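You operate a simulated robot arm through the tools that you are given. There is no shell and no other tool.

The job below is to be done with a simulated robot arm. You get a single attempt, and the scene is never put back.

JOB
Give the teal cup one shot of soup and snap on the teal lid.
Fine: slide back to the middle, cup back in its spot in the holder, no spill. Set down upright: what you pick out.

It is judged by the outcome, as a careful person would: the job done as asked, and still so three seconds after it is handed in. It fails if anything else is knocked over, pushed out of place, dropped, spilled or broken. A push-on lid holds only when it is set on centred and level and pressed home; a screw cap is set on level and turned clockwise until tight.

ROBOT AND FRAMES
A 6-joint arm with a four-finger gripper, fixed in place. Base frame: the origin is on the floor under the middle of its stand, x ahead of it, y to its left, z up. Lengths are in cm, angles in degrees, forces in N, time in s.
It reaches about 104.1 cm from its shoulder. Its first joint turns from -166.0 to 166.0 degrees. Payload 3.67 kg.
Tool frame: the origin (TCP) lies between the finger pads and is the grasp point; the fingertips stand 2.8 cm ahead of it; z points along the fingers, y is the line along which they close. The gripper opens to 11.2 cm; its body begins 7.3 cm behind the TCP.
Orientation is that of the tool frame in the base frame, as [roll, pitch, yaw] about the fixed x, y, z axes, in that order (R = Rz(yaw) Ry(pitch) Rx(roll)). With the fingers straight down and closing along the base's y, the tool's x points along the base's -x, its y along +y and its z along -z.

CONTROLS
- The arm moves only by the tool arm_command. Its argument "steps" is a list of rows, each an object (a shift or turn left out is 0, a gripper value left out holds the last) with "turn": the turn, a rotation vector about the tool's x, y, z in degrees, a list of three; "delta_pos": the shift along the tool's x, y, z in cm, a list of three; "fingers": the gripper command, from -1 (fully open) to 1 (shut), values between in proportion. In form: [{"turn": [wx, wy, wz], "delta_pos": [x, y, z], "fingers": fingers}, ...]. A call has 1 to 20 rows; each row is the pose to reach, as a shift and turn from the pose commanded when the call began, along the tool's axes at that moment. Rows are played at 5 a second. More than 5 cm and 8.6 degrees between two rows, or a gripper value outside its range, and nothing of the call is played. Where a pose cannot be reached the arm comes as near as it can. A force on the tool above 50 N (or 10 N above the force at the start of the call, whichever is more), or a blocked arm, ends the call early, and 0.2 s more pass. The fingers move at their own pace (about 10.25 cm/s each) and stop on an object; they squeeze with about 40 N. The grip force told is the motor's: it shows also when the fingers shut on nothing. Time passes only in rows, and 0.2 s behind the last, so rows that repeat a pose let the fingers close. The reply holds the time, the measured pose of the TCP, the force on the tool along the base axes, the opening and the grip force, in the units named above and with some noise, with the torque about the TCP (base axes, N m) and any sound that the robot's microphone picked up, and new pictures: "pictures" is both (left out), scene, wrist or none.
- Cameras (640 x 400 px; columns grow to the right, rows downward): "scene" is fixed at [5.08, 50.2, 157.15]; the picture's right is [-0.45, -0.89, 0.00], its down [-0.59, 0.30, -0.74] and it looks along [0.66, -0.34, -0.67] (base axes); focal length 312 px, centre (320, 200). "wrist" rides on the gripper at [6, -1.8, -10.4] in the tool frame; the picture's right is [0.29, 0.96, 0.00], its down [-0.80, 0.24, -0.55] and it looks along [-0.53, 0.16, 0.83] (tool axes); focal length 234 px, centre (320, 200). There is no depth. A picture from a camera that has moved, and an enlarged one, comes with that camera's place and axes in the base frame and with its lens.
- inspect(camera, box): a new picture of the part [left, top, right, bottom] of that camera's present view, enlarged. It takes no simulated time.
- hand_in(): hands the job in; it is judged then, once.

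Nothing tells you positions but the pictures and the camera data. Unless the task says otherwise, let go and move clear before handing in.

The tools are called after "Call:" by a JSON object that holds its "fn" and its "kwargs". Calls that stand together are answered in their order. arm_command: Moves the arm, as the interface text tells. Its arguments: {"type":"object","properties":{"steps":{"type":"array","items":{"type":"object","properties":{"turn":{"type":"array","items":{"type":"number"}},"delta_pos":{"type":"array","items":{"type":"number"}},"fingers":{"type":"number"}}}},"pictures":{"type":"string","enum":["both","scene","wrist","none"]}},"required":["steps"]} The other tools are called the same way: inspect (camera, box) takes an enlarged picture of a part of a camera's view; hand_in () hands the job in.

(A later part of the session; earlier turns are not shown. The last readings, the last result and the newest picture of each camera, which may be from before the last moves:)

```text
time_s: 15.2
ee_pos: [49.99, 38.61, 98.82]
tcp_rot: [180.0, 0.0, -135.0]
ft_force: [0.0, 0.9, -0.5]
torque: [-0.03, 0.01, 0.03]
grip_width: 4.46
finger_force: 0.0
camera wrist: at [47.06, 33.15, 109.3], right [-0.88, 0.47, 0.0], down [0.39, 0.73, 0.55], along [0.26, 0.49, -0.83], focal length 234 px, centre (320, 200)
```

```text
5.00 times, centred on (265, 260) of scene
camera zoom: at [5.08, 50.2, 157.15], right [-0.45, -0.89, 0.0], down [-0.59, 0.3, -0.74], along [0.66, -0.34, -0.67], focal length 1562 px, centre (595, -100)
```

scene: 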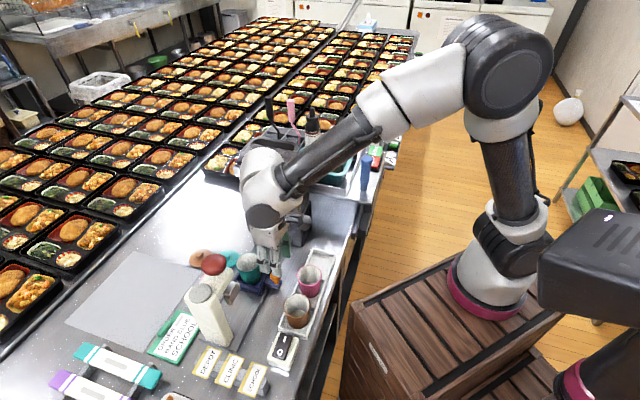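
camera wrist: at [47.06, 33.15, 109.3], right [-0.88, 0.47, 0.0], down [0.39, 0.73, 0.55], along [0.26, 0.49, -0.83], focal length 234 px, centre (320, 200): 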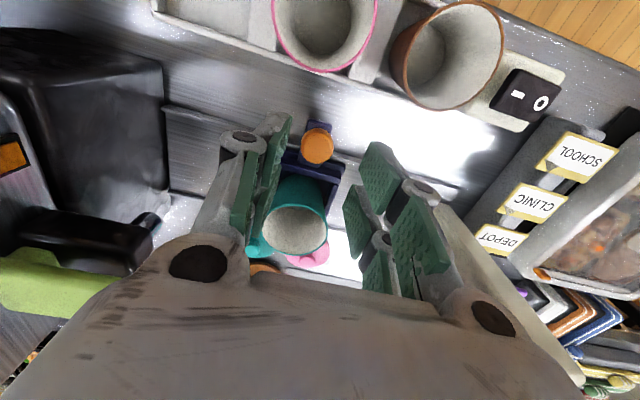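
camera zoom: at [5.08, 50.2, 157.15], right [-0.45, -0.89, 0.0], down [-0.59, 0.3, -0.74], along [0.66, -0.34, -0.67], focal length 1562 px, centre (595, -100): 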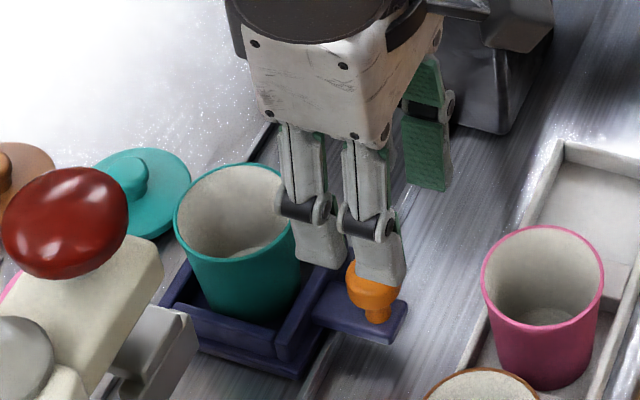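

The knob lies between the open fingers. I'll lower to straddle it and close on it.

Call:
{"fn": "arm_command", "kwargs": {"steps": [{"delta_pos": [0, 0, 3]}, {"delta_pos": [0, 0, 5.5]}, {"delta_pos": [0, 0, 6.7]}, {"delta_pos": [0, 0, 6.7]}, {"delta_pos": [0, 0, 6.7], "fingers": 0.4}, {"delta_pos": [0, 0, 6.7], "fingers": 0.6}, {"delta_pos": [0, 0, 6.7], "fingers": 0.6}], "pictures": "both"}}

Call:
{"fn": "inspect", "kwargs": {"camera": "wrist", "box": [200, 50, 500, 300]}}

Call:
{"fn": "inspect", "kwargs": {"camera": "scene", "box": [220, 220, 310, 300]}}

```text
time_s: 16.8
ee_pos: [50.02, 38.74, 92.16]
tcp_rot: [-180.0, 0.0, -135.0]
ft_force: [-0.3, -0.7, -1.2]
torque: [0.11, -0.1, 0.0]
grip_width: 2.57
finger_force: 44.7
camera wrist: at [47.06, 33.17, 102.7], right [-0.88, 0.47, 0.0], down [0.39, 0.73, 0.55], along [0.26, 0.49, -0.83], focal length 234 px, centre (320, 200)
```

scene: 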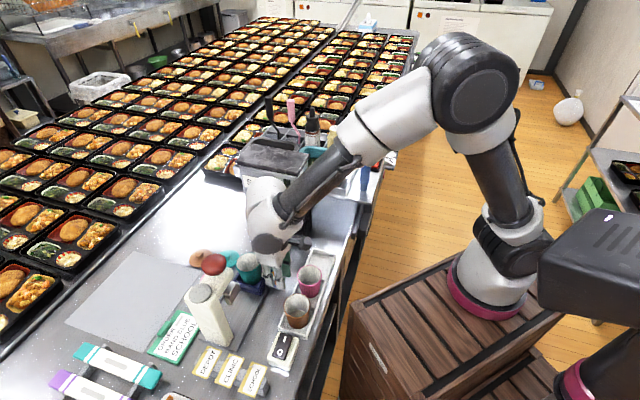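
wrist: 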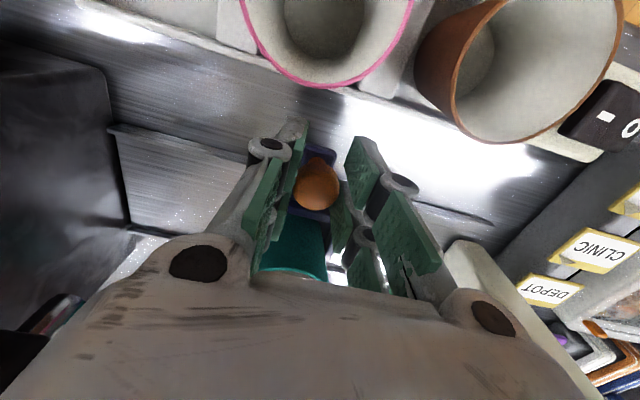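

```text
1.60 times, centred on (350, 175) of wrist
camera zoom: at [47.06, 33.17, 102.7], right [-0.88, 0.47, 0.0], down [0.39, 0.73, 0.55], along [0.26, 0.49, -0.83], focal length 375 px, centre (272, 240)
```

zoom: 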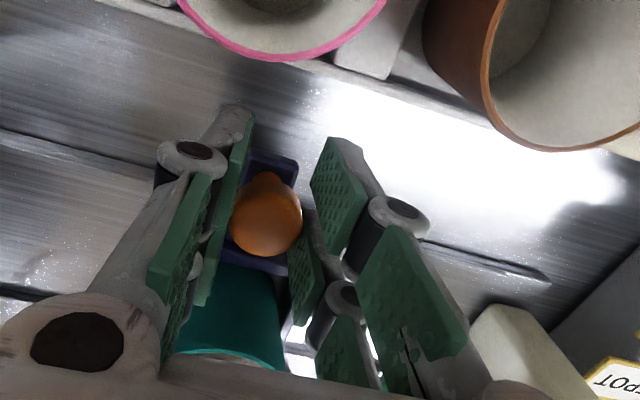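

```text
5.00 times, centred on (265, 260) of scene
camera zoom: at [5.08, 50.2, 157.15], right [-0.45, -0.89, 0.0], down [-0.59, 0.3, -0.74], along [0.66, -0.34, -0.67], focal length 1562 px, centre (595, -100)
```

zoom: 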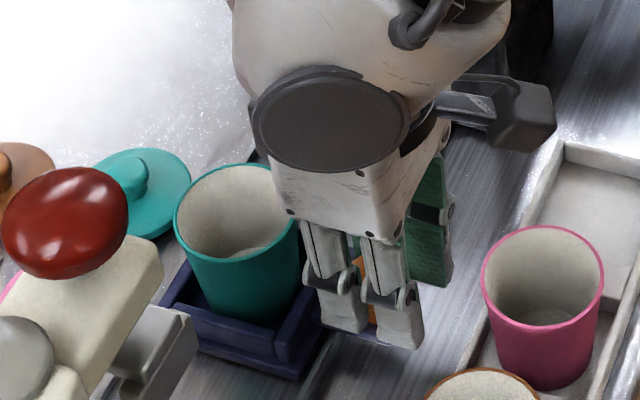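

The knob is gripped (2.6 cm). I'll slide the carriage toward the soup spout (a≈-17.8) in slow steps, stopping short to check.

Call:
{"fn": "arm_command", "kwargs": {"steps": [{"delta_pos": [0, -0.4, 0]}, {"delta_pos": [0, -1.1, 0]}, {"delta_pos": [0, -2, 0]}, {"delta_pos": [0, -3, 0]}, {"delta_pos": [0, -4, 0]}, {"delta_pos": [0, -5, 0]}, {"delta_pos": [0, -6, 0]}, {"delta_pos": [0, -7, 0]}, {"delta_pos": [0, -7.8, 0]}, {"delta_pos": [0, -8.2, 0]}, {"delta_pos": [0, -8.2, 0]}], "pictures": "both"}}

Call:
{"fn": "inspect", "kwargs": {"camera": "scene", "box": [220, 170, 330, 270]}}

Call:
{"fn": "inspect", "kwargs": {"camera": "wrist", "box": [100, 50, 500, 300]}}

```text
time_s: 19.2
ee_pos: [55.93, 32.78, 92.28]
tcp_rot: [180.0, 0.0, -135.0]
ft_force: [-2.0, -0.8, -4.4]
torque: [0.22, -0.15, 0.02]
grip_width: 2.58
finger_force: 45.3
camera wrist: at [52.89, 27.34, 102.7], right [-0.88, 0.47, 0.0], down [0.39, 0.73, 0.55], along [0.26, 0.49, -0.83], focal length 234 px, centre (320, 200)
```

scene: 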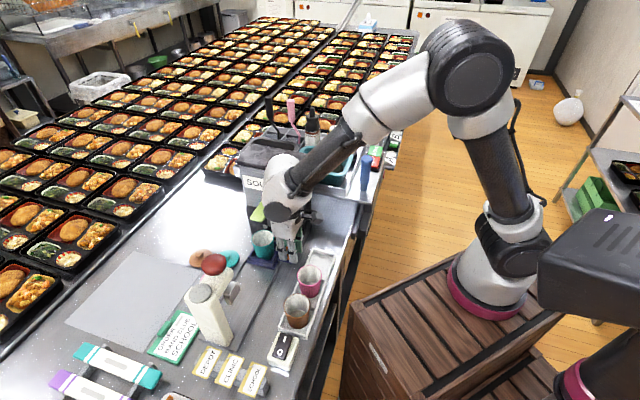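
wrist: 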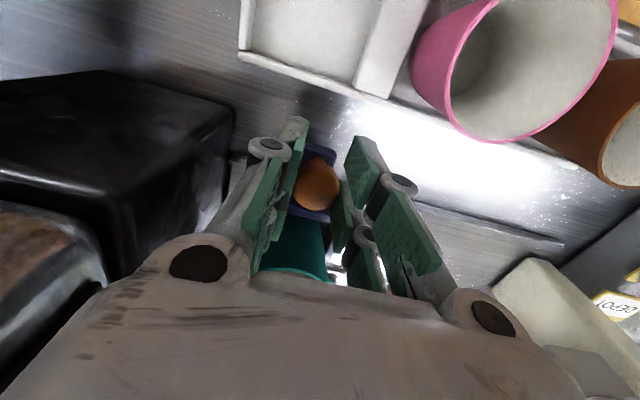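

```text
4.00 times, centred on (275, 220) of scene
camera zoom: at [5.08, 50.2, 157.15], right [-0.45, -0.89, 0.0], down [-0.59, 0.3, -0.74], along [0.66, -0.34, -0.67], focal length 1250 px, centre (500, 120)
```

zoom: 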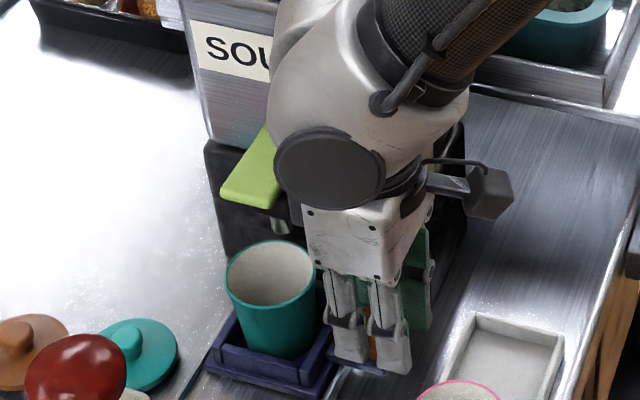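

```text
1.60 times, centred on (300, 175) of wrist
camera zoom: at [52.89, 27.34, 102.7], right [-0.88, 0.47, 0.0], down [0.39, 0.73, 0.55], along [0.26, 0.49, -0.83], focal length 375 px, centre (352, 240)
```

zoom: 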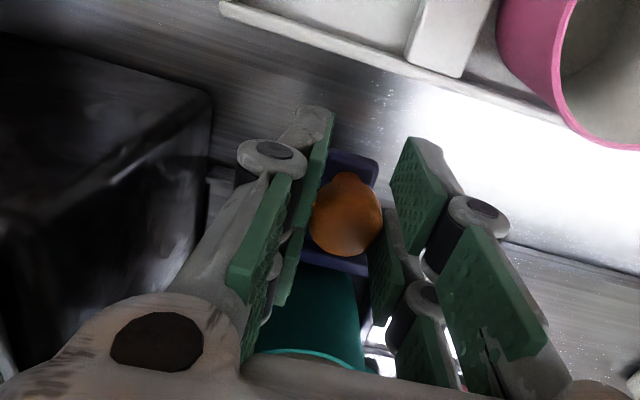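

Call:
{"fn": "inspect", "kwargs": {"camera": "scene", "box": [240, 110, 360, 220]}}

Call:
{"fn": "inspect", "kwargs": {"camera": "wrist", "box": [0, 60, 320, 400]}}

```text
3.64 times, centred on (300, 165) of scene
camera zoom: at [5.08, 50.2, 157.15], right [-0.45, -0.89, 0.0], down [-0.59, 0.3, -0.74], along [0.66, -0.34, -0.67], focal length 1136 px, centre (393, 327)
```

zoom: 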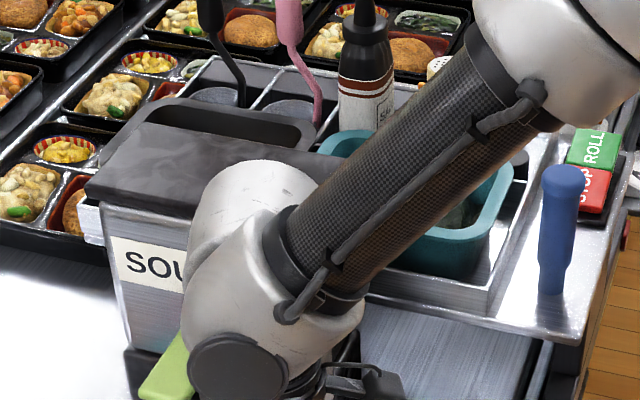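

```text
1.18 times, centred on (160, 230) of wrist
camera zoom: at [52.89, 27.34, 102.7], right [-0.88, 0.47, 0.0], down [0.39, 0.73, 0.55], along [0.26, 0.49, -0.83], focal length 276 px, centre (508, 165)
```

zoom: 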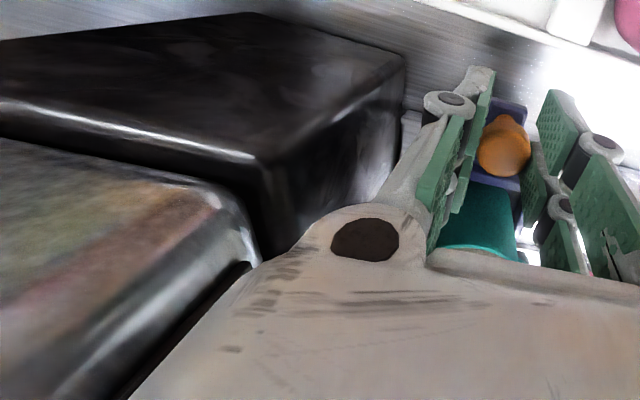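

The machine front is about 3 cm beyond the palm. I'll creep the last ~1.4 cm in small steps to bring the cup under the spout.

Call:
{"fn": "arm_command", "kwargs": {"steps": [{"delta_pos": [0, -0.4, 0]}, {"delta_pos": [0, -0.8, 0]}, {"delta_pos": [0, -0.8, 0]}], "pictures": "scene"}}

Call:
{"fn": "inspect", "kwargs": {"camera": "scene", "box": [230, 180, 310, 280]}}

Call:
{"fn": "inspect", "kwargs": {"camera": "wrist", "box": [0, 60, 320, 400]}}

```text
time_s: 20.0
ee_pos: [56.46, 32.2, 92.34]
tcp_rot: [179.9, 0.1, -135.0]
ft_force: [-2.5, -4.8, 9.9]
torque: [-0.24, 0.26, 0.0]
grip_width: 2.58
finger_force: 45.1
```

scene: 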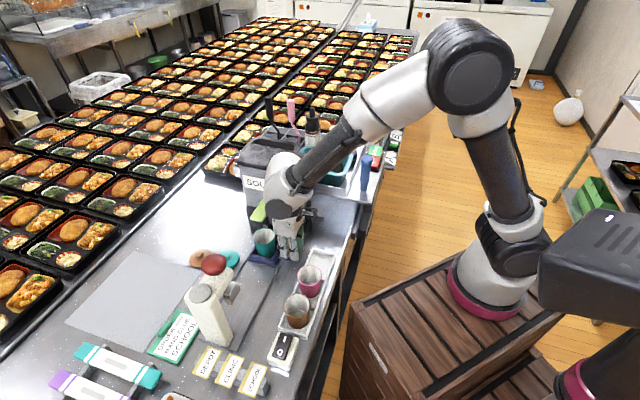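

```text
4.00 times, centred on (270, 230) of scene
camera zoom: at [5.08, 50.2, 157.15], right [-0.45, -0.89, 0.0], down [-0.59, 0.3, -0.74], along [0.66, -0.34, -0.67], focal length 1250 px, centre (520, 80)
```

zoom: 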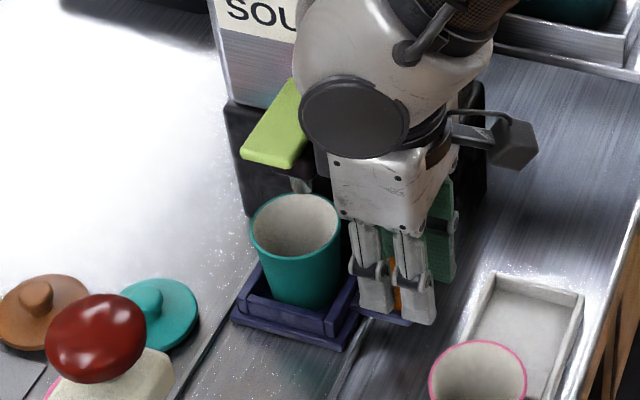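

```text
1.18 times, centred on (160, 230) of wrist
camera zoom: at [53.45, 26.76, 102.69], right [-0.88, 0.47, 0.0], down [0.39, 0.73, 0.56], along [0.26, 0.49, -0.83], focal length 276 px, centre (508, 165)
```

zoom: 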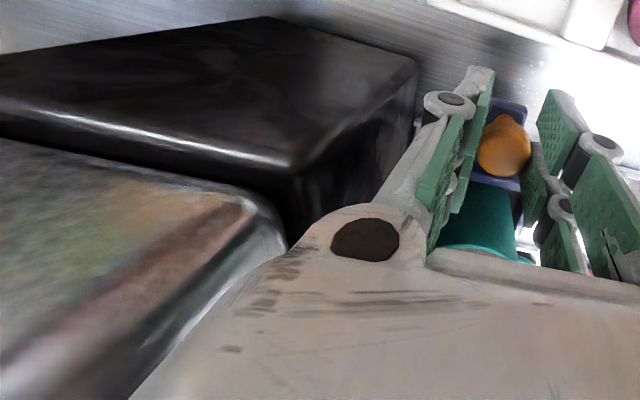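

Call:
{"fn": "arm_command", "kwargs": {"steps": [{"delta_pos": [0, -0.3, 0]}, {"delta_pos": [0, -0.6, 0]}, {"delta_pos": [0, -0.9, 0]}, {"delta_pos": [0, -0.9, 0]}], "pictures": "scene"}}

Call:
{"fn": "inspect", "kwargs": {"camera": "scene", "box": [230, 180, 310, 280]}}

Call:
{"fn": "inspect", "kwargs": {"camera": "wrist", "box": [0, 60, 400, 310]}}

```text
time_s: 21.0
ee_pos: [56.98, 31.64, 92.24]
tcp_rot: [179.9, 0.0, -135.0]
ft_force: [0.5, 0.1, 0.0]
torque: [0.37, -0.35, -0.02]
grip_width: 2.57
finger_force: 45.1
```

scene: 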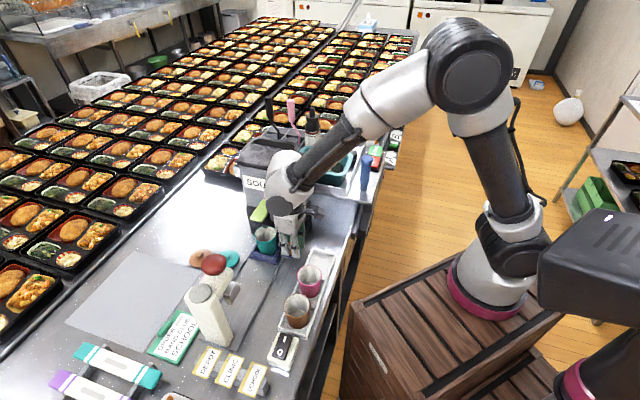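

```text
4.00 times, centred on (270, 230) of scene
camera zoom: at [5.08, 50.2, 157.15], right [-0.45, -0.89, 0.0], down [-0.59, 0.3, -0.74], along [0.66, -0.34, -0.67], focal length 1250 px, centre (520, 80)
```

zoom: 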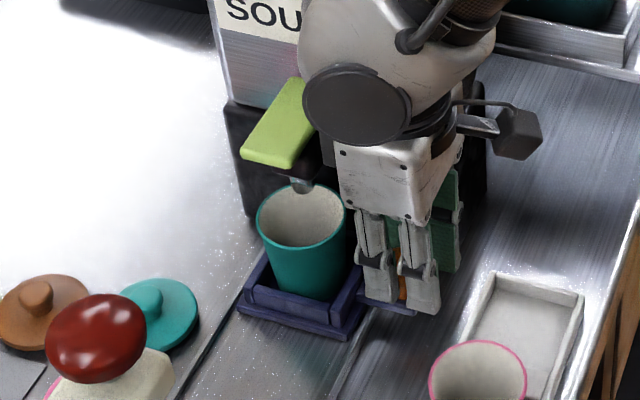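

```text
1.60 times, centred on (200, 185) of wrist
camera zoom: at [54.1, 26.13, 102.69], right [-0.88, 0.47, 0.0], down [0.39, 0.73, 0.55], along [0.26, 0.49, -0.83], focal length 375 px, centre (512, 224)
```

zoom: 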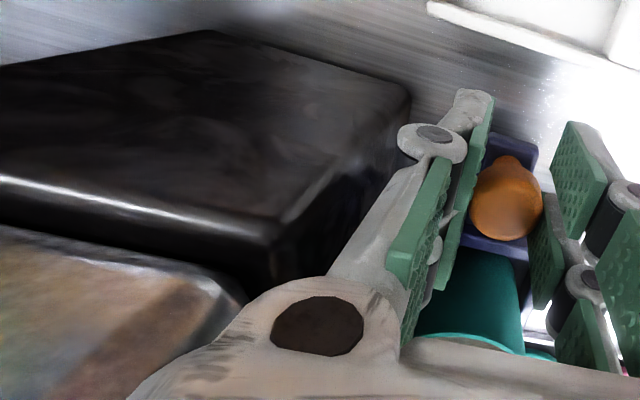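

The cup is centred below the spout. I'll let go of the knob, rise, close the fingers, and move above the outer end of the lime lever.

Call:
{"fn": "arm_command", "kwargs": {"steps": [{"fingers": 0.4}, {"fingers": 0.2}, {"fingers": 0.2}, {"delta_pos": [0, 0, -2]}, {"delta_pos": [0, 0, -5]}, {"delta_pos": [0, 0, -9]}, {"delta_pos": [0, 0.5, -13]}, {"delta_pos": [0, 0.8, -16]}, {"delta_pos": [-3, 1.1, -16], "fingers": 1}, {"delta_pos": [-6, 1.4, -16]}, {"delta_pos": [-7.9, 1.4, -16]}, {"delta_pos": [-7.9, 1.4, -16]}], "pictures": "both"}}

Call:
{"fn": "inspect", "kwargs": {"camera": "scene", "box": [220, 160, 320, 280]}}

Call:
{"fn": "inspect", "kwargs": {"camera": "wrist", "box": [160, 20, 480, 270]}}

```text
time_s: 23.6
ee_pos: [61.71, 38.15, 108.36]
tcp_rot: [180.0, 0.0, -135.1]
ft_force: [0.7, -0.5, -1.0]
torque: [0.01, 0.01, -0.02]
grip_width: 0.0
finger_force: 35.9
camera wrist: at [58.72, 32.62, 118.76], right [-0.88, 0.47, 0.0], down [0.39, 0.73, 0.55], along [0.26, 0.49, -0.83], focal length 234 px, centre (320, 200)
```

scene: 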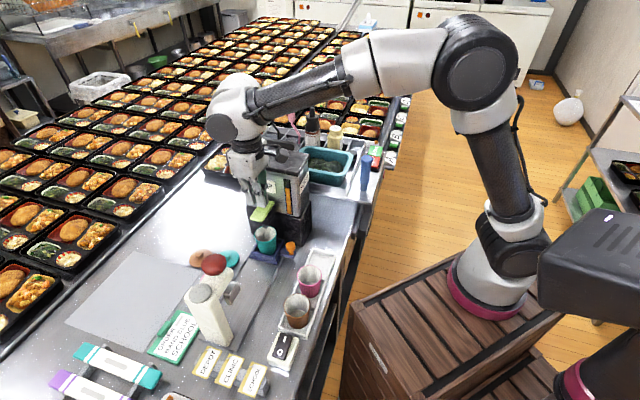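
wrist: 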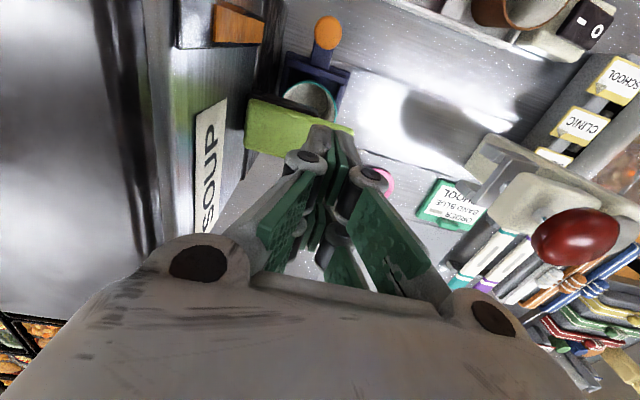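

```text
3.33 times, centred on (270, 220) of scene
camera zoom: at [5.08, 50.2, 157.15], right [-0.45, -0.89, 0.0], down [-0.59, 0.3, -0.74], along [0.66, -0.34, -0.67], focal length 1042 px, centre (487, 133)
```

zoom: 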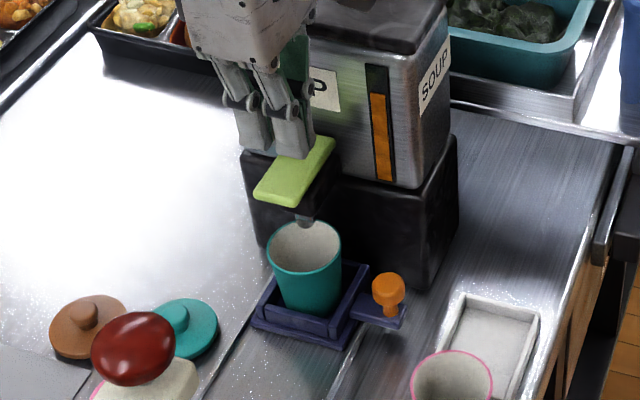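

```text
1.60 times, centred on (320, 145) of wrist
camera zoom: at [58.72, 32.62, 118.76], right [-0.88, 0.47, 0.0], down [0.39, 0.73, 0.55], along [0.26, 0.49, -0.83], focal length 375 px, centre (320, 288)
```

zoom: 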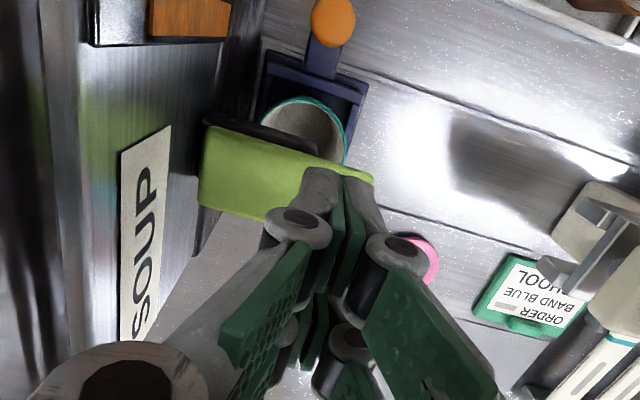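

The closed fingertips are over the lever's outer half. I'll lower to contact slowly.

Call:
{"fn": "arm_command", "kwargs": {"steps": [{"delta_pos": [0, 0, 2]}, {"delta_pos": [0, 0, 3.0]}, {"delta_pos": [0, 0, 3.5]}, {"delta_pos": [0, 0, 3.5]}], "pictures": "scene"}}

Call:
{"fn": "inspect", "kwargs": {"camera": "scene", "box": [230, 170, 310, 270]}}

```text
time_s: 24.6
ee_pos: [61.61, 38.24, 104.85]
tcp_rot: [180.0, 0.1, -135.0]
ft_force: [-1.2, 0.8, 1.7]
torque: [-0.01, 0.01, -0.03]
grip_width: 0.01
finger_force: 35.3
```

scene: 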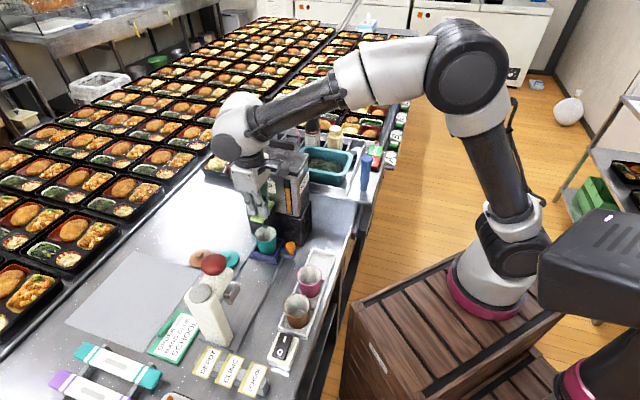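

```text
4.00 times, centred on (270, 220) of scene
camera zoom: at [5.08, 50.2, 157.15], right [-0.45, -0.89, 0.0], down [-0.59, 0.3, -0.74], along [0.66, -0.34, -0.67], focal length 1250 px, centre (520, 120)
```

zoom: 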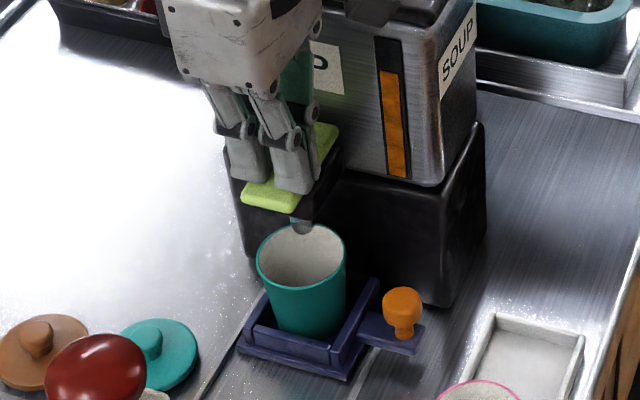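

Call:
{"fn": "arm_command", "kwargs": {"steps": [{"delta_pos": [0, 0, 0.4]}, {"delta_pos": [0, 0, 0.8]}], "pictures": "scene"}}

Call:
{"fn": "inspect", "kwargs": {"camera": "scene", "box": [230, 170, 310, 270]}}

```text
time_s: 25.2
ee_pos: [61.5, 38.17, 104.21]
tcp_rot: [-179.9, 0.0, -135.0]
ft_force: [2.4, -2.5, 13.7]
torque: [-0.2, -0.14, 0.0]
grip_width: 0.01
finger_force: 35.8
```

scene: 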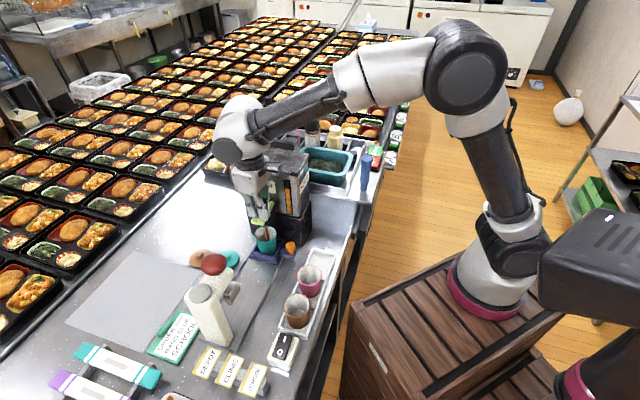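

```text
4.00 times, centred on (270, 220) of scene
camera zoom: at [5.08, 50.2, 157.15], right [-0.45, -0.89, 0.0], down [-0.59, 0.3, -0.74], along [0.66, -0.34, -0.67], focal length 1250 px, centre (520, 120)
```

zoom: 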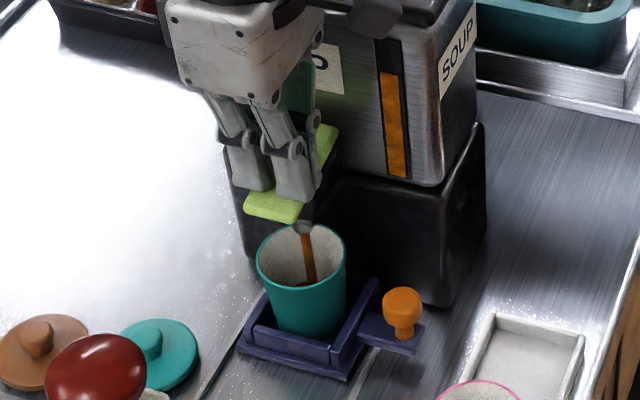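

Soup is flowing into the cup. I'll hold the lever briefly and watch whether the flow stops by itself.

Call:
{"fn": "arm_command", "kwargs": {"steps": [{"delta_pos": [0, 0, 0]}], "pictures": "none"}}

Call:
{"fn": "inspect", "kwargs": {"camera": "scene", "box": [240, 200, 300, 270]}}

Call:
{"fn": "inspect", "kwargs": {"camera": "wrist", "box": [200, 20, 440, 200]}}

```text
time_s: 25.6
ee_pos: [61.29, 38.23, 104.03]
tcp_rot: [-180.0, 0.2, -135.1]
ft_force: [5.2, -1.3, 18.0]
torque: [-0.19, -0.22, 0.01]
grip_width: 0.01
finger_force: 35.7
```

```text
5.71 times, centred on (270, 235) of scene
camera zoom: at [5.08, 50.2, 157.15], right [-0.45, -0.89, 0.0], down [-0.59, 0.3, -0.74], along [0.66, -0.34, -0.67], focal length 1786 px, centre (606, 0)
```

zoom: 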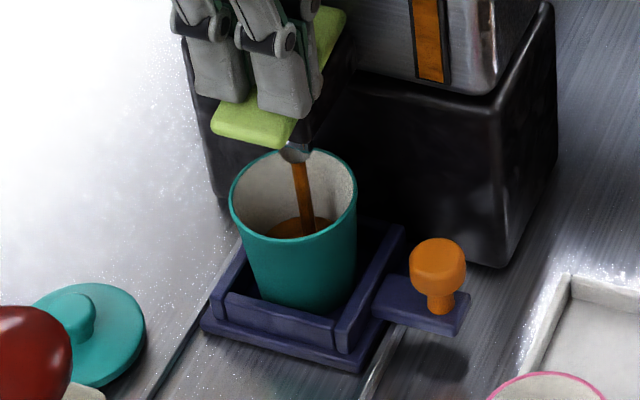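

```text
2.22 times, centred on (320, 110) of wrist
camera zoom: at [58.59, 32.67, 114.5], right [-0.88, 0.47, 0.0], down [0.39, 0.73, 0.56], along [0.26, 0.49, -0.83], focal length 520 px, centre (320, 400)
```

zoom: 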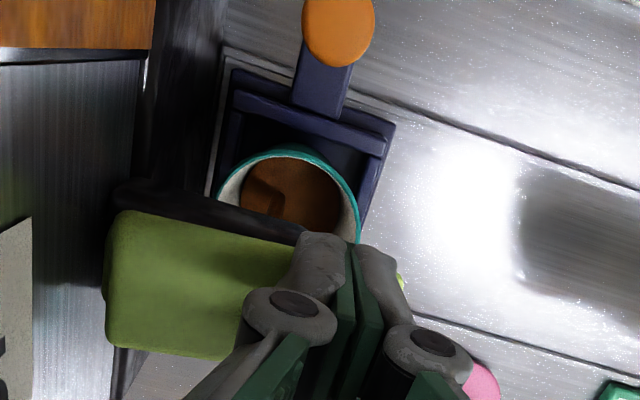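

Call:
{"fn": "arm_command", "kwargs": {"steps": [{"delta_pos": [0, 0, 0]}], "pictures": "none"}}

Call:
{"fn": "inspect", "kwargs": {"camera": "scene", "box": [240, 200, 300, 270]}}

Call:
{"fn": "inspect", "kwargs": {"camera": "wrist", "box": [200, 20, 440, 200]}}

```text
time_s: 26.0
ee_pos: [61.51, 38.09, 104.04]
tcp_rot: [179.9, 0.1, -135.0]
ft_force: [7.1, -0.7, 21.9]
torque: [-0.17, -0.31, 0.02]
grip_width: 0.0
finger_force: 35.4
```

```text
5.71 times, centred on (270, 235) of scene
camera zoom: at [5.08, 50.2, 157.15], right [-0.45, -0.89, 0.0], down [-0.59, 0.3, -0.74], along [0.66, -0.34, -0.67], focal length 1786 px, centre (606, 0)
```

zoom: 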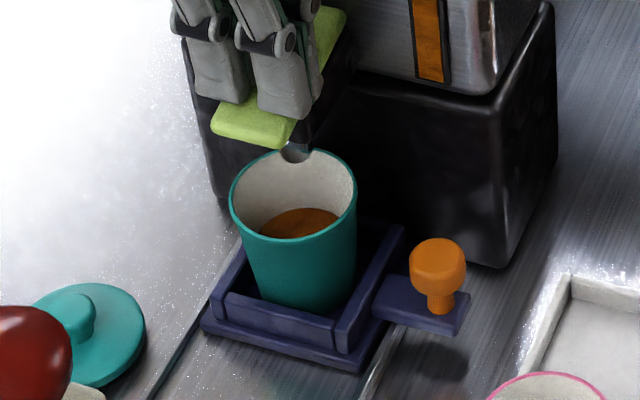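

```text
2.22 times, centred on (320, 110) of wrist
camera zoom: at [58.58, 32.68, 114.48], right [-0.88, 0.47, 0.0], down [0.39, 0.73, 0.56], along [0.26, 0.49, -0.83], focal length 520 px, centre (320, 400)
```

zoom: 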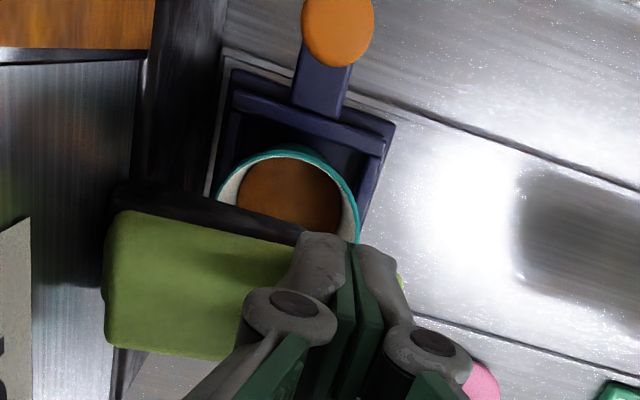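

The flow stopped on its own, so that's one shot, with the cup a bit over half full. I'll lift straight off the lever and return above the slide knob.

Call:
{"fn": "arm_command", "kwargs": {"steps": [{"delta_pos": [0, 0, -1.5]}, {"delta_pos": [0, 0, -4.3]}, {"delta_pos": [3, -0.5, -4.3]}, {"delta_pos": [6, -1.2, -4.3], "fingers": 0.2}, {"delta_pos": [7.9, -1.4, -4.3], "fingers": 0.2}, {"delta_pos": [7.9, -1.4, -1], "fingers": 0.2}, {"delta_pos": [7.9, -1.4, 3], "fingers": 0.2}, {"delta_pos": [7.9, -1.4, 5], "fingers": 0.2}, {"delta_pos": [7.9, -1.4, 5], "fingers": 0.2}], "pictures": "both"}}

Call:
{"fn": "inspect", "kwargs": {"camera": "scene", "box": [230, 170, 310, 270]}}

Call:
{"fn": "inspect", "kwargs": {"camera": "wrist", "box": [200, 50, 500, 300]}}

```text
time_s: 28.0
ee_pos: [56.99, 31.6, 99.03]
tcp_rot: [180.0, 0.0, -135.1]
ft_force: [0.0, -0.9, 0.4]
torque: [0.02, 0.0, 0.01]
grip_width: 4.47
finger_force: 0.0
camera wrist: at [54.03, 26.1, 109.44], right [-0.88, 0.47, 0.0], down [0.39, 0.73, 0.55], along [0.26, 0.49, -0.83], focal length 234 px, centre (320, 200)
```

scene: 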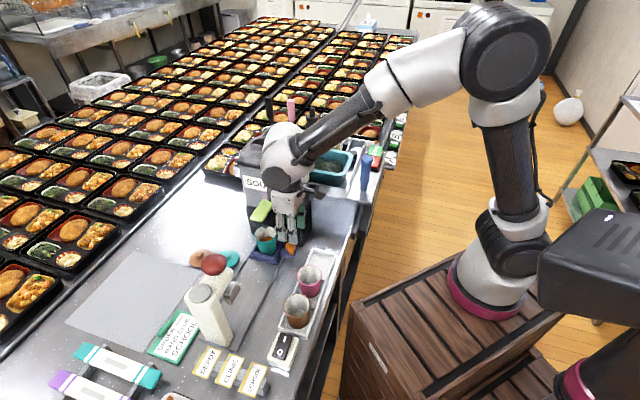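
wrist: 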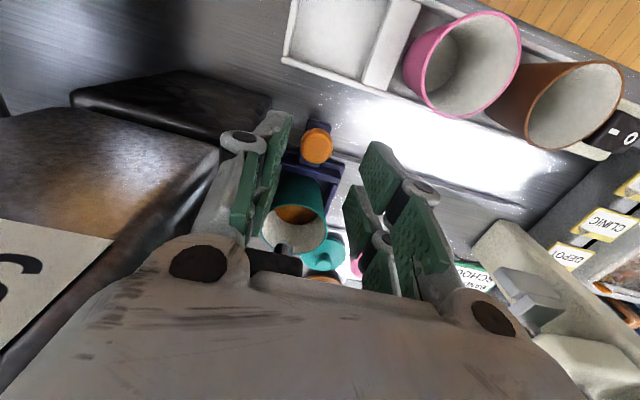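

```text
4.00 times, centred on (270, 220) of scene
camera zoom: at [5.08, 50.2, 157.15], right [-0.45, -0.89, 0.0], down [-0.59, 0.3, -0.74], along [0.66, -0.34, -0.67], focal length 1250 px, centre (520, 120)
```

zoom: 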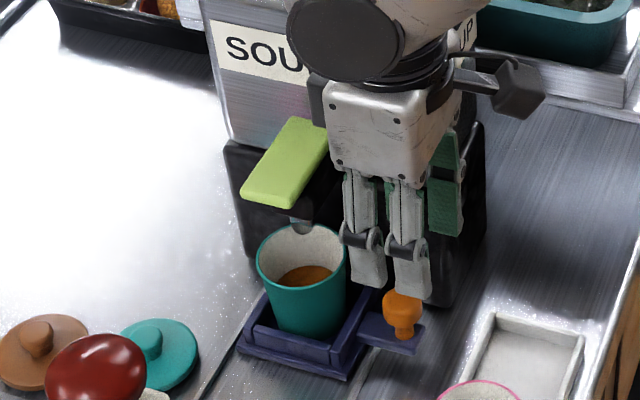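

```text
1.60 times, centred on (350, 175) of wrist
camera zoom: at [54.03, 26.1, 109.44], right [-0.88, 0.47, 0.0], down [0.39, 0.73, 0.55], along [0.26, 0.49, -0.83], focal length 375 px, centre (272, 240)
```

zoom: 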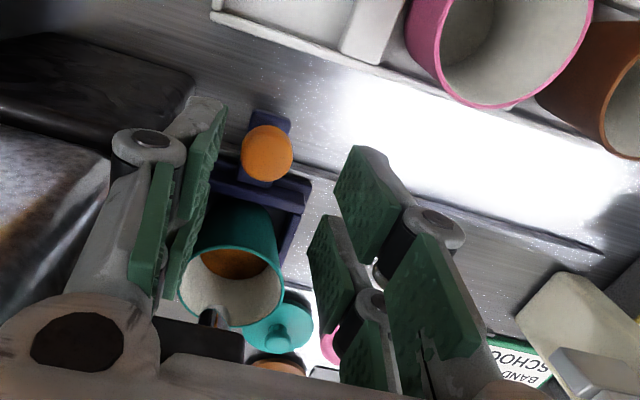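

Call:
{"fn": "arm_command", "kwargs": {"steps": [{"delta_pos": [0, 0, 3]}, {"delta_pos": [0, 0, 5.8]}, {"delta_pos": [0, 0, 6.8]}, {"delta_pos": [0, 0, 6.8], "fingers": 0.4}, {"delta_pos": [0, 0, 6.8], "fingers": 0.6}, {"delta_pos": [0, 0, 6.8], "fingers": 0.6}], "pictures": "none"}}

```text
time_s: 29.4
ee_pos: [56.84, 31.7, 92.11]
tcp_rot: [-180.0, 0.0, -135.1]
ft_force: [-0.7, 0.4, -3.8]
torque: [0.27, -0.25, -0.05]
grip_width: 2.57
finger_force: 45.0
```

The knob is gripped again. I'll slide the carriage back to the middle slowly so the soup doesn't slosh.

Call:
{"fn": "arm_command", "kwargs": {"steps": [{"delta_pos": [0, 0.15, 0]}, {"delta_pos": [0, 0.45, 0]}, {"delta_pos": [0, 0.9, 0]}, {"delta_pos": [0, 1.5, 0]}, {"delta_pos": [0, 2.2, 0]}, {"delta_pos": [0, 2.9, 0]}, {"delta_pos": [0, 3.6, 0]}, {"delta_pos": [0, 4.3, 0]}, {"delta_pos": [0, 5.0, 0]}, {"delta_pos": [0, 5.7, 0]}, {"delta_pos": [0, 6.4, 0]}, {"delta_pos": [0, 7.1, 0]}, {"delta_pos": [0, 7.8, 0]}, {"delta_pos": [0, 8.5, 0]}, {"delta_pos": [0, 9.1, 0]}, {"delta_pos": [0, 9.5, 0]}, {"delta_pos": [0, 9.75, 0]}, {"delta_pos": [0, 9.9, 0]}, {"delta_pos": [0, 9.9, 0]}], "pictures": "both"}}

Call:
{"fn": "inspect", "kwargs": {"camera": "scene", "box": [200, 220, 300, 300]}}

```text
time_s: 33.4
ee_pos: [49.94, 38.69, 92.14]
tcp_rot: [-179.9, 0.1, -134.9]
ft_force: [-2.5, -2.3, -13.6]
torque: [0.07, -0.12, -0.01]
grip_width: 2.59
finger_force: 45.3
camera wrist: at [47.01, 33.16, 102.57], right [-0.88, 0.47, 0.0], down [0.39, 0.73, 0.55], along [0.26, 0.49, -0.83], focal length 234 px, centre (320, 200)
```

scene: 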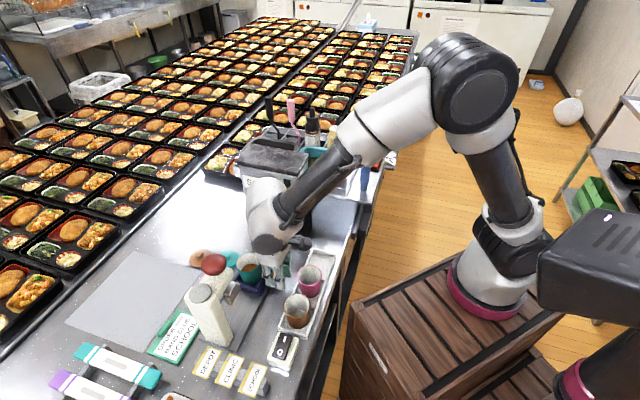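
wrist: 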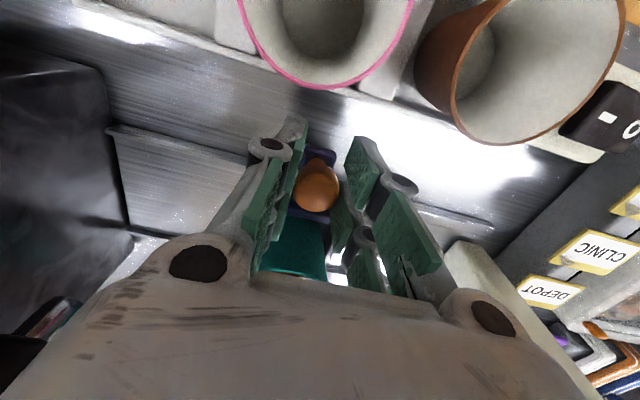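

```text
5.00 times, centred on (250, 260) of scene
camera zoom: at [5.08, 50.2, 157.15], right [-0.45, -0.89, 0.0], down [-0.59, 0.3, -0.74], along [0.66, -0.34, -0.67], focal length 1562 px, centre (670, -100)
```

zoom: 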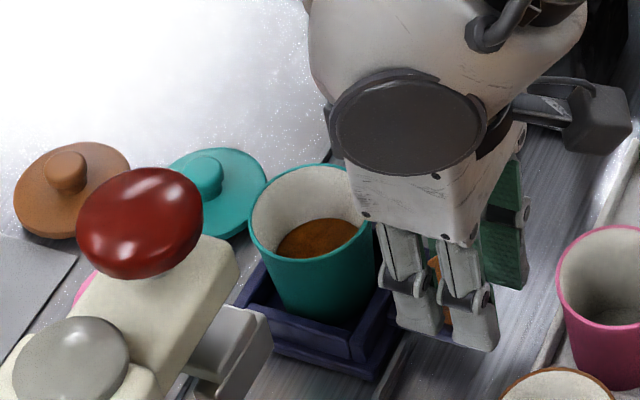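

The cup, with soup, is back in the middle. I'll release the knob, rise, and go above the teal lid (a≈-12, b≈80.6), turning 45° so the wrist camera stays clear of the lever.

Call:
{"fn": "arm_command", "kwargs": {"steps": [{"fingers": 0.4}, {"fingers": 0.2}, {"delta_pos": [0, 0, -3]}, {"delta_pos": [0, 0, -7]}, {"delta_pos": [0, 0, -11.5]}, {"delta_pos": [-3, 0.3, -12], "turn": [0, 0, 7]}, {"delta_pos": [-6, 0.4, -12], "turn": [0, 0, 14]}, {"delta_pos": [-9, 0.4, -12], "turn": [0, 0, 21]}, {"delta_pos": [-12, 0.2, -12], "turn": [0, 0, 28]}, {"delta_pos": [-14.5, -0.8, -12], "turn": [0, 0, 35]}, {"delta_pos": [-16.5, -2.4, -12], "turn": [0, 0, 42]}, {"delta_pos": [-17.9, -4.0, -12], "turn": [0, 0, 45]}, {"delta_pos": [-17.9, -4.0, -12], "turn": [0, 0, 45]}], "pictures": "both"}}

Call:
{"fn": "inspect", "kwargs": {"camera": "wrist", "box": [180, 0, 500, 220]}}

Call:
{"fn": "inspect", "kwargs": {"camera": "scene", "box": [180, 190, 310, 300]}}

```text
time_s: 36.2
ee_pos: [65.58, 48.54, 104.11]
tcp_rot: [-180.0, -0.1, 179.9]
ft_force: [-0.2, 0.4, 0.4]
torque: [0.01, 0.01, 0.01]
grip_width: 4.51
finger_force: 0.0
camera wrist: at [59.59, 46.69, 114.6], right [-0.29, 0.96, 0.0], down [0.8, 0.24, 0.55], along [0.53, 0.16, -0.83], focal length 234 px, centre (320, 200)
```

scene: 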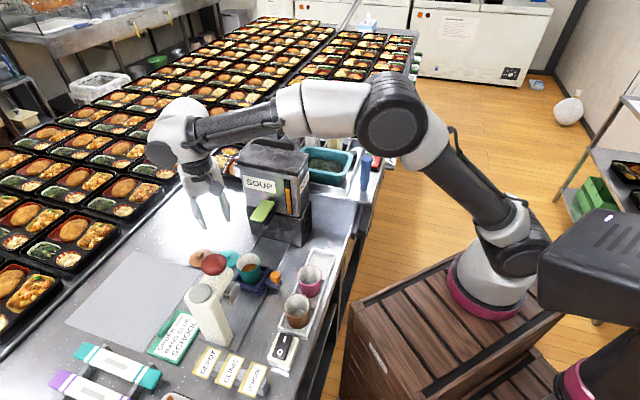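
wrist: 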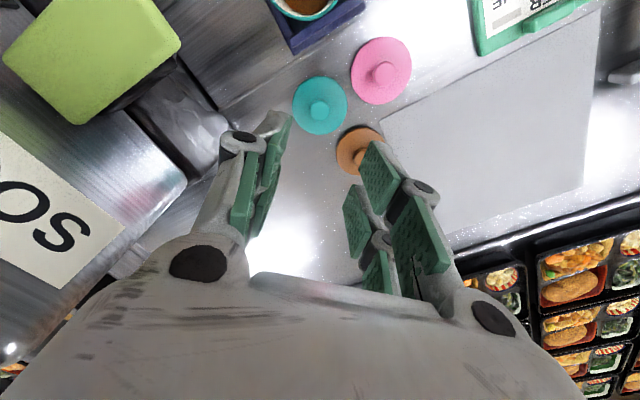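

```text
1.82 times, centred on (340, 110) of wrist
camera zoom: at [59.59, 46.69, 114.6], right [-0.29, 0.96, 0.0], down [0.8, 0.24, 0.55], along [0.53, 0.16, -0.83], focal length 426 px, centre (284, 364)
```

zoom: 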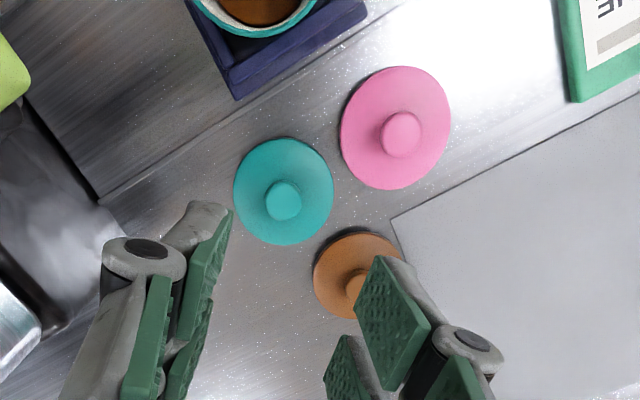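

```text
3.64 times, centred on (245, 245) of scene
camera zoom: at [5.08, 50.2, 157.15], right [-0.45, -0.89, 0.0], down [-0.59, 0.3, -0.74], along [0.66, -0.34, -0.67], focal length 1136 px, centre (593, 36)
```

zoom: 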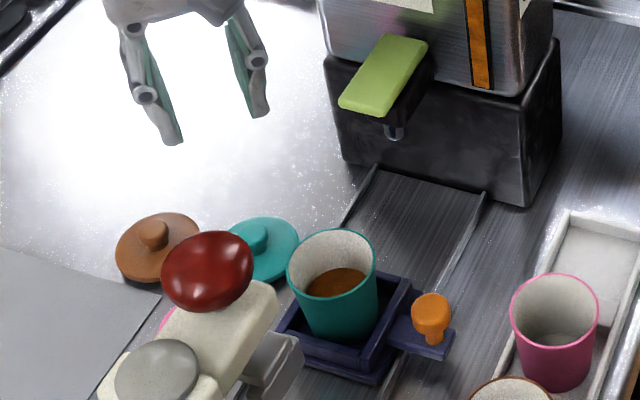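

The teal lid's centre is at about (65.4, 48.4), with the disc at z≈85.6 and the knob top near 87.6. I'll lower most of the way and check centring over the knob.

Call:
{"fn": "arm_command", "kwargs": {"steps": [{"delta_pos": [0.15, -0.12, 4]}, {"delta_pos": [0.15, -0.12, 8]}, {"delta_pos": [0.15, -0.12, 11]}, {"delta_pos": [0.15, -0.12, 13]}, {"delta_pos": [0.15, -0.12, 13]}], "pictures": "both"}}

Call:
{"fn": "inspect", "kwargs": {"camera": "wrist", "box": [200, 60, 440, 260]}}

Call:
{"fn": "inspect", "kwargs": {"camera": "scene", "box": [190, 200, 290, 290]}}

```text
time_s: 37.4
ee_pos: [65.28, 48.19, 91.28]
tcp_rot: [179.9, 0.0, 180.0]
ft_force: [-0.6, -0.2, -0.8]
torque: [0.01, 0.0, 0.01]
grip_width: 4.51
finger_force: 0.0
camera wrist: at [59.38, 46.42, 101.75], right [-0.29, 0.96, 0.0], down [0.8, 0.24, 0.55], along [0.53, 0.16, -0.83], focal length 234 px, centre (320, 200)
```

scene: 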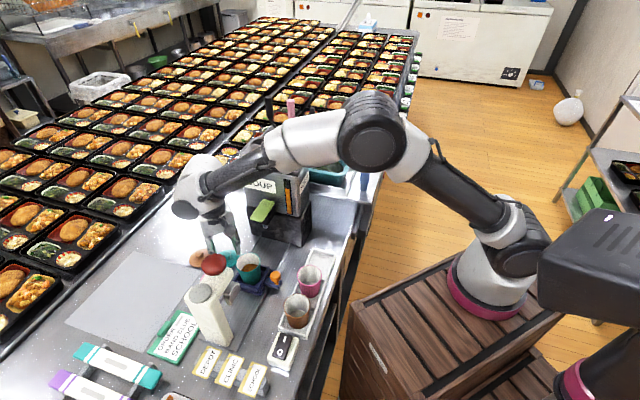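
wrist: 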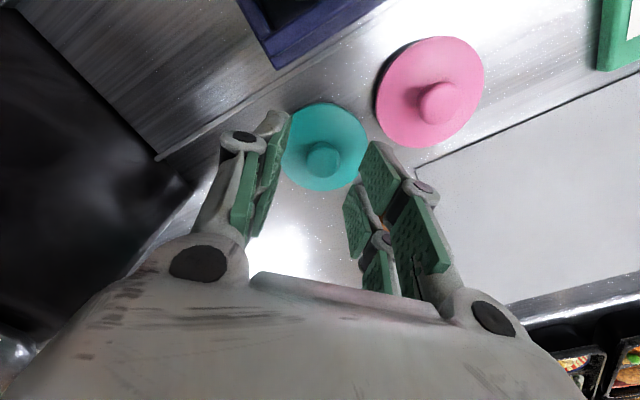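

```text
2.00 times, centred on (320, 160) of wrist
camera zoom: at [59.38, 46.42, 101.75], right [-0.29, 0.96, 0.0], down [0.8, 0.24, 0.55], along [0.53, 0.16, -0.83], focal length 468 px, centre (320, 280)
```

zoom: 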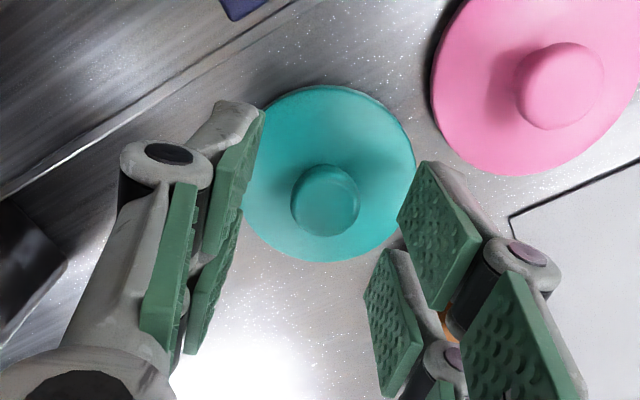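

```text
4.44 times, centred on (240, 245) of scene
camera zoom: at [5.08, 50.2, 157.15], right [-0.45, -0.89, 0.0], down [-0.59, 0.3, -0.74], along [0.66, -0.34, -0.67], focal length 1389 px, centre (676, 0)
```

zoom: 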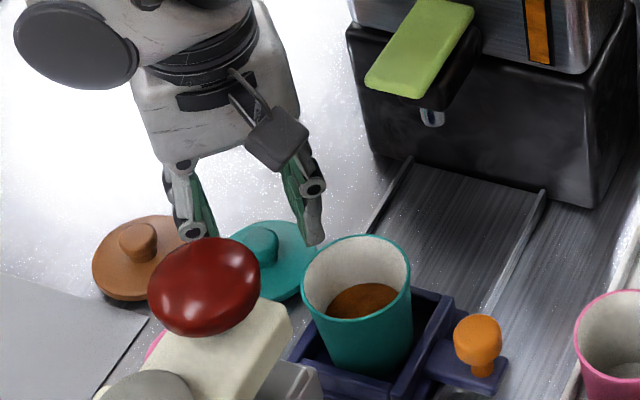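

Call:
{"fn": "arm_command", "kwargs": {"steps": [{"delta_pos": [0.2, 0.2, 0.5]}, {"delta_pos": [0.2, 0.2, 1.6]}, {"delta_pos": [0.2, 0.2, 2.3]}, {"delta_pos": [0.2, 0.2, 2.3]}], "pictures": "wrist"}}

Call:
{"fn": "inspect", "kwargs": {"camera": "wrist", "box": [200, 60, 440, 260]}}

Call:
{"fn": "inspect", "kwargs": {"camera": "scene", "box": [200, 220, 270, 280]}}

```text
time_s: 38.4
ee_pos: [65.11, 48.54, 88.96]
tcp_rot: [-180.0, 0.0, -179.9]
ft_force: [-0.2, 0.9, 1.2]
torque: [0.03, 0.02, -0.02]
grip_width: 4.48
finger_force: 0.1
camera wrist: at [59.15, 46.76, 99.35], right [-0.29, 0.96, 0.0], down [0.8, 0.24, 0.55], along [0.53, 0.16, -0.83], focal length 234 px, centre (320, 200)
```

wrist: 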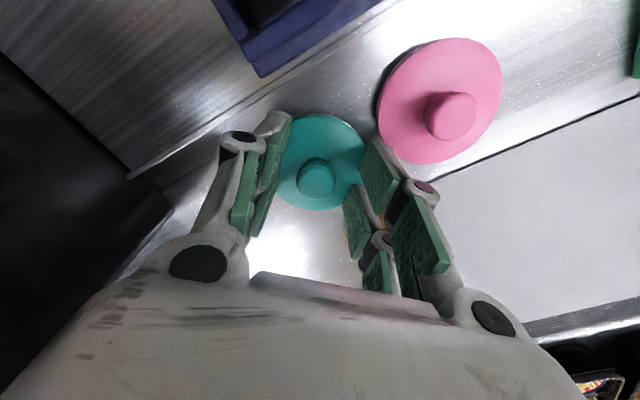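

```text
2.00 times, centred on (320, 160) of wrist
camera zoom: at [59.15, 46.76, 99.35], right [-0.29, 0.96, 0.0], down [0.8, 0.24, 0.55], along [0.53, 0.16, -0.83], focal length 468 px, centre (320, 280)
```

zoom: 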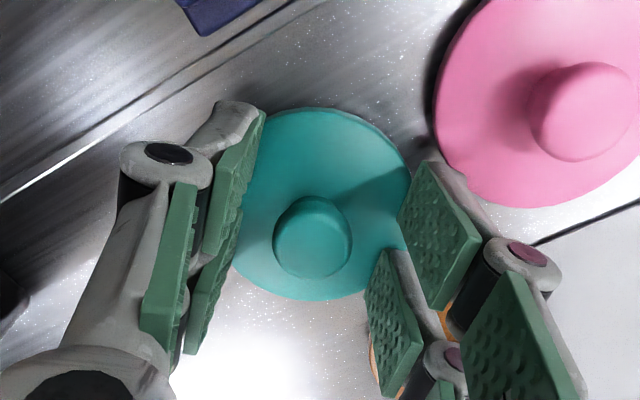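

```text
6.67 times, centred on (235, 250) of scene
camera zoom: at [5.08, 50.2, 157.15], right [-0.45, -0.89, 0.0], down [-0.59, 0.3, -0.74], along [0.66, -0.34, -0.67], focal length 2083 px, centre (887, -133)
```

zoom: 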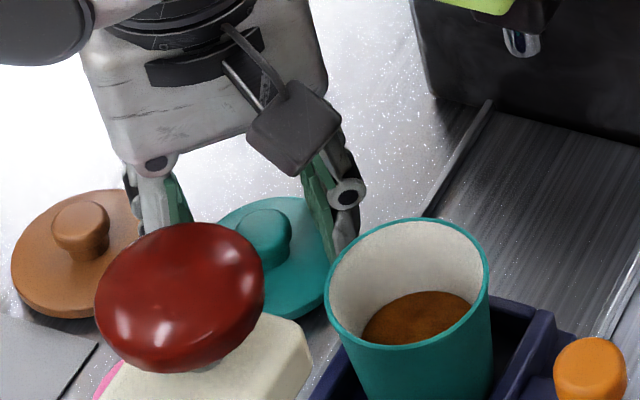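

The knob is centred between the fingers, so I'll close on it.

Call:
{"fn": "arm_command", "kwargs": {"steps": [{"delta_pos": [0, -0.05, 0.15]}, {"delta_pos": [0, -0.05, 0.15], "fingers": 0.5}, {"delta_pos": [0, -0.05, 0.15], "fingers": 0.7}, {"delta_pos": [0, -0.05, 0.15], "fingers": 0.7}], "pictures": "none"}}

Call:
{"fn": "inspect", "kwargs": {"camera": "wrist", "box": [200, 60, 440, 260]}}

```text
time_s: 39.4
ee_pos: [65.12, 48.49, 88.86]
tcp_rot: [179.9, 0.0, 180.0]
ft_force: [1.4, -0.6, 14.2]
torque: [-0.06, -0.04, 0.0]
grip_width: 1.84
finger_force: 8.5
```

```text
2.00 times, centred on (320, 160) of wrist
camera zoom: at [59.16, 46.68, 99.31], right [-0.29, 0.96, 0.0], down [0.8, 0.24, 0.56], along [0.53, 0.16, -0.83], focal length 468 px, centre (320, 280)
```

zoom: 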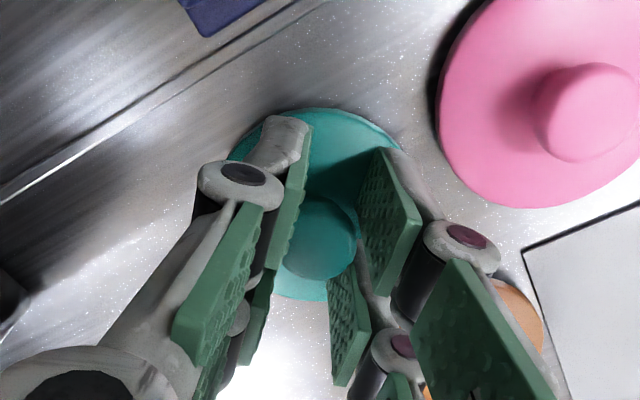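

Call:
{"fn": "arm_command", "kwargs": {"steps": [{"delta_pos": [0, 0, -0.2]}, {"delta_pos": [0, 0, -0.2], "fingers": 0.9}, {"delta_pos": [0, 0, -0.2], "fingers": 0.9}], "pictures": "none"}}

Call:
{"fn": "inspect", "kwargs": {"camera": "wrist", "box": [200, 60, 440, 260]}}

```text
time_s: 40.2
ee_pos: [65.09, 48.57, 88.96]
tcp_rot: [179.9, 0.0, -180.0]
ft_force: [0.6, -0.1, 1.0]
torque: [0.0, -0.01, -0.03]
grip_width: 1.72
finger_force: 39.4
```

```text
2.00 times, centred on (320, 160) of wrist
camera zoom: at [59.13, 46.7, 99.35], right [-0.29, 0.96, 0.0], down [0.8, 0.24, 0.55], along [0.53, 0.16, -0.83], focal length 468 px, centre (320, 280)
```

zoom: 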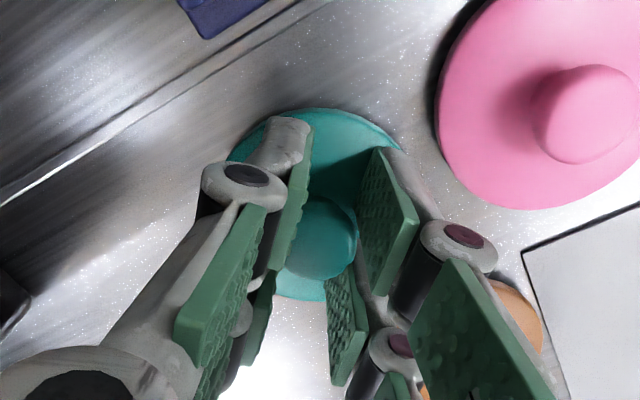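

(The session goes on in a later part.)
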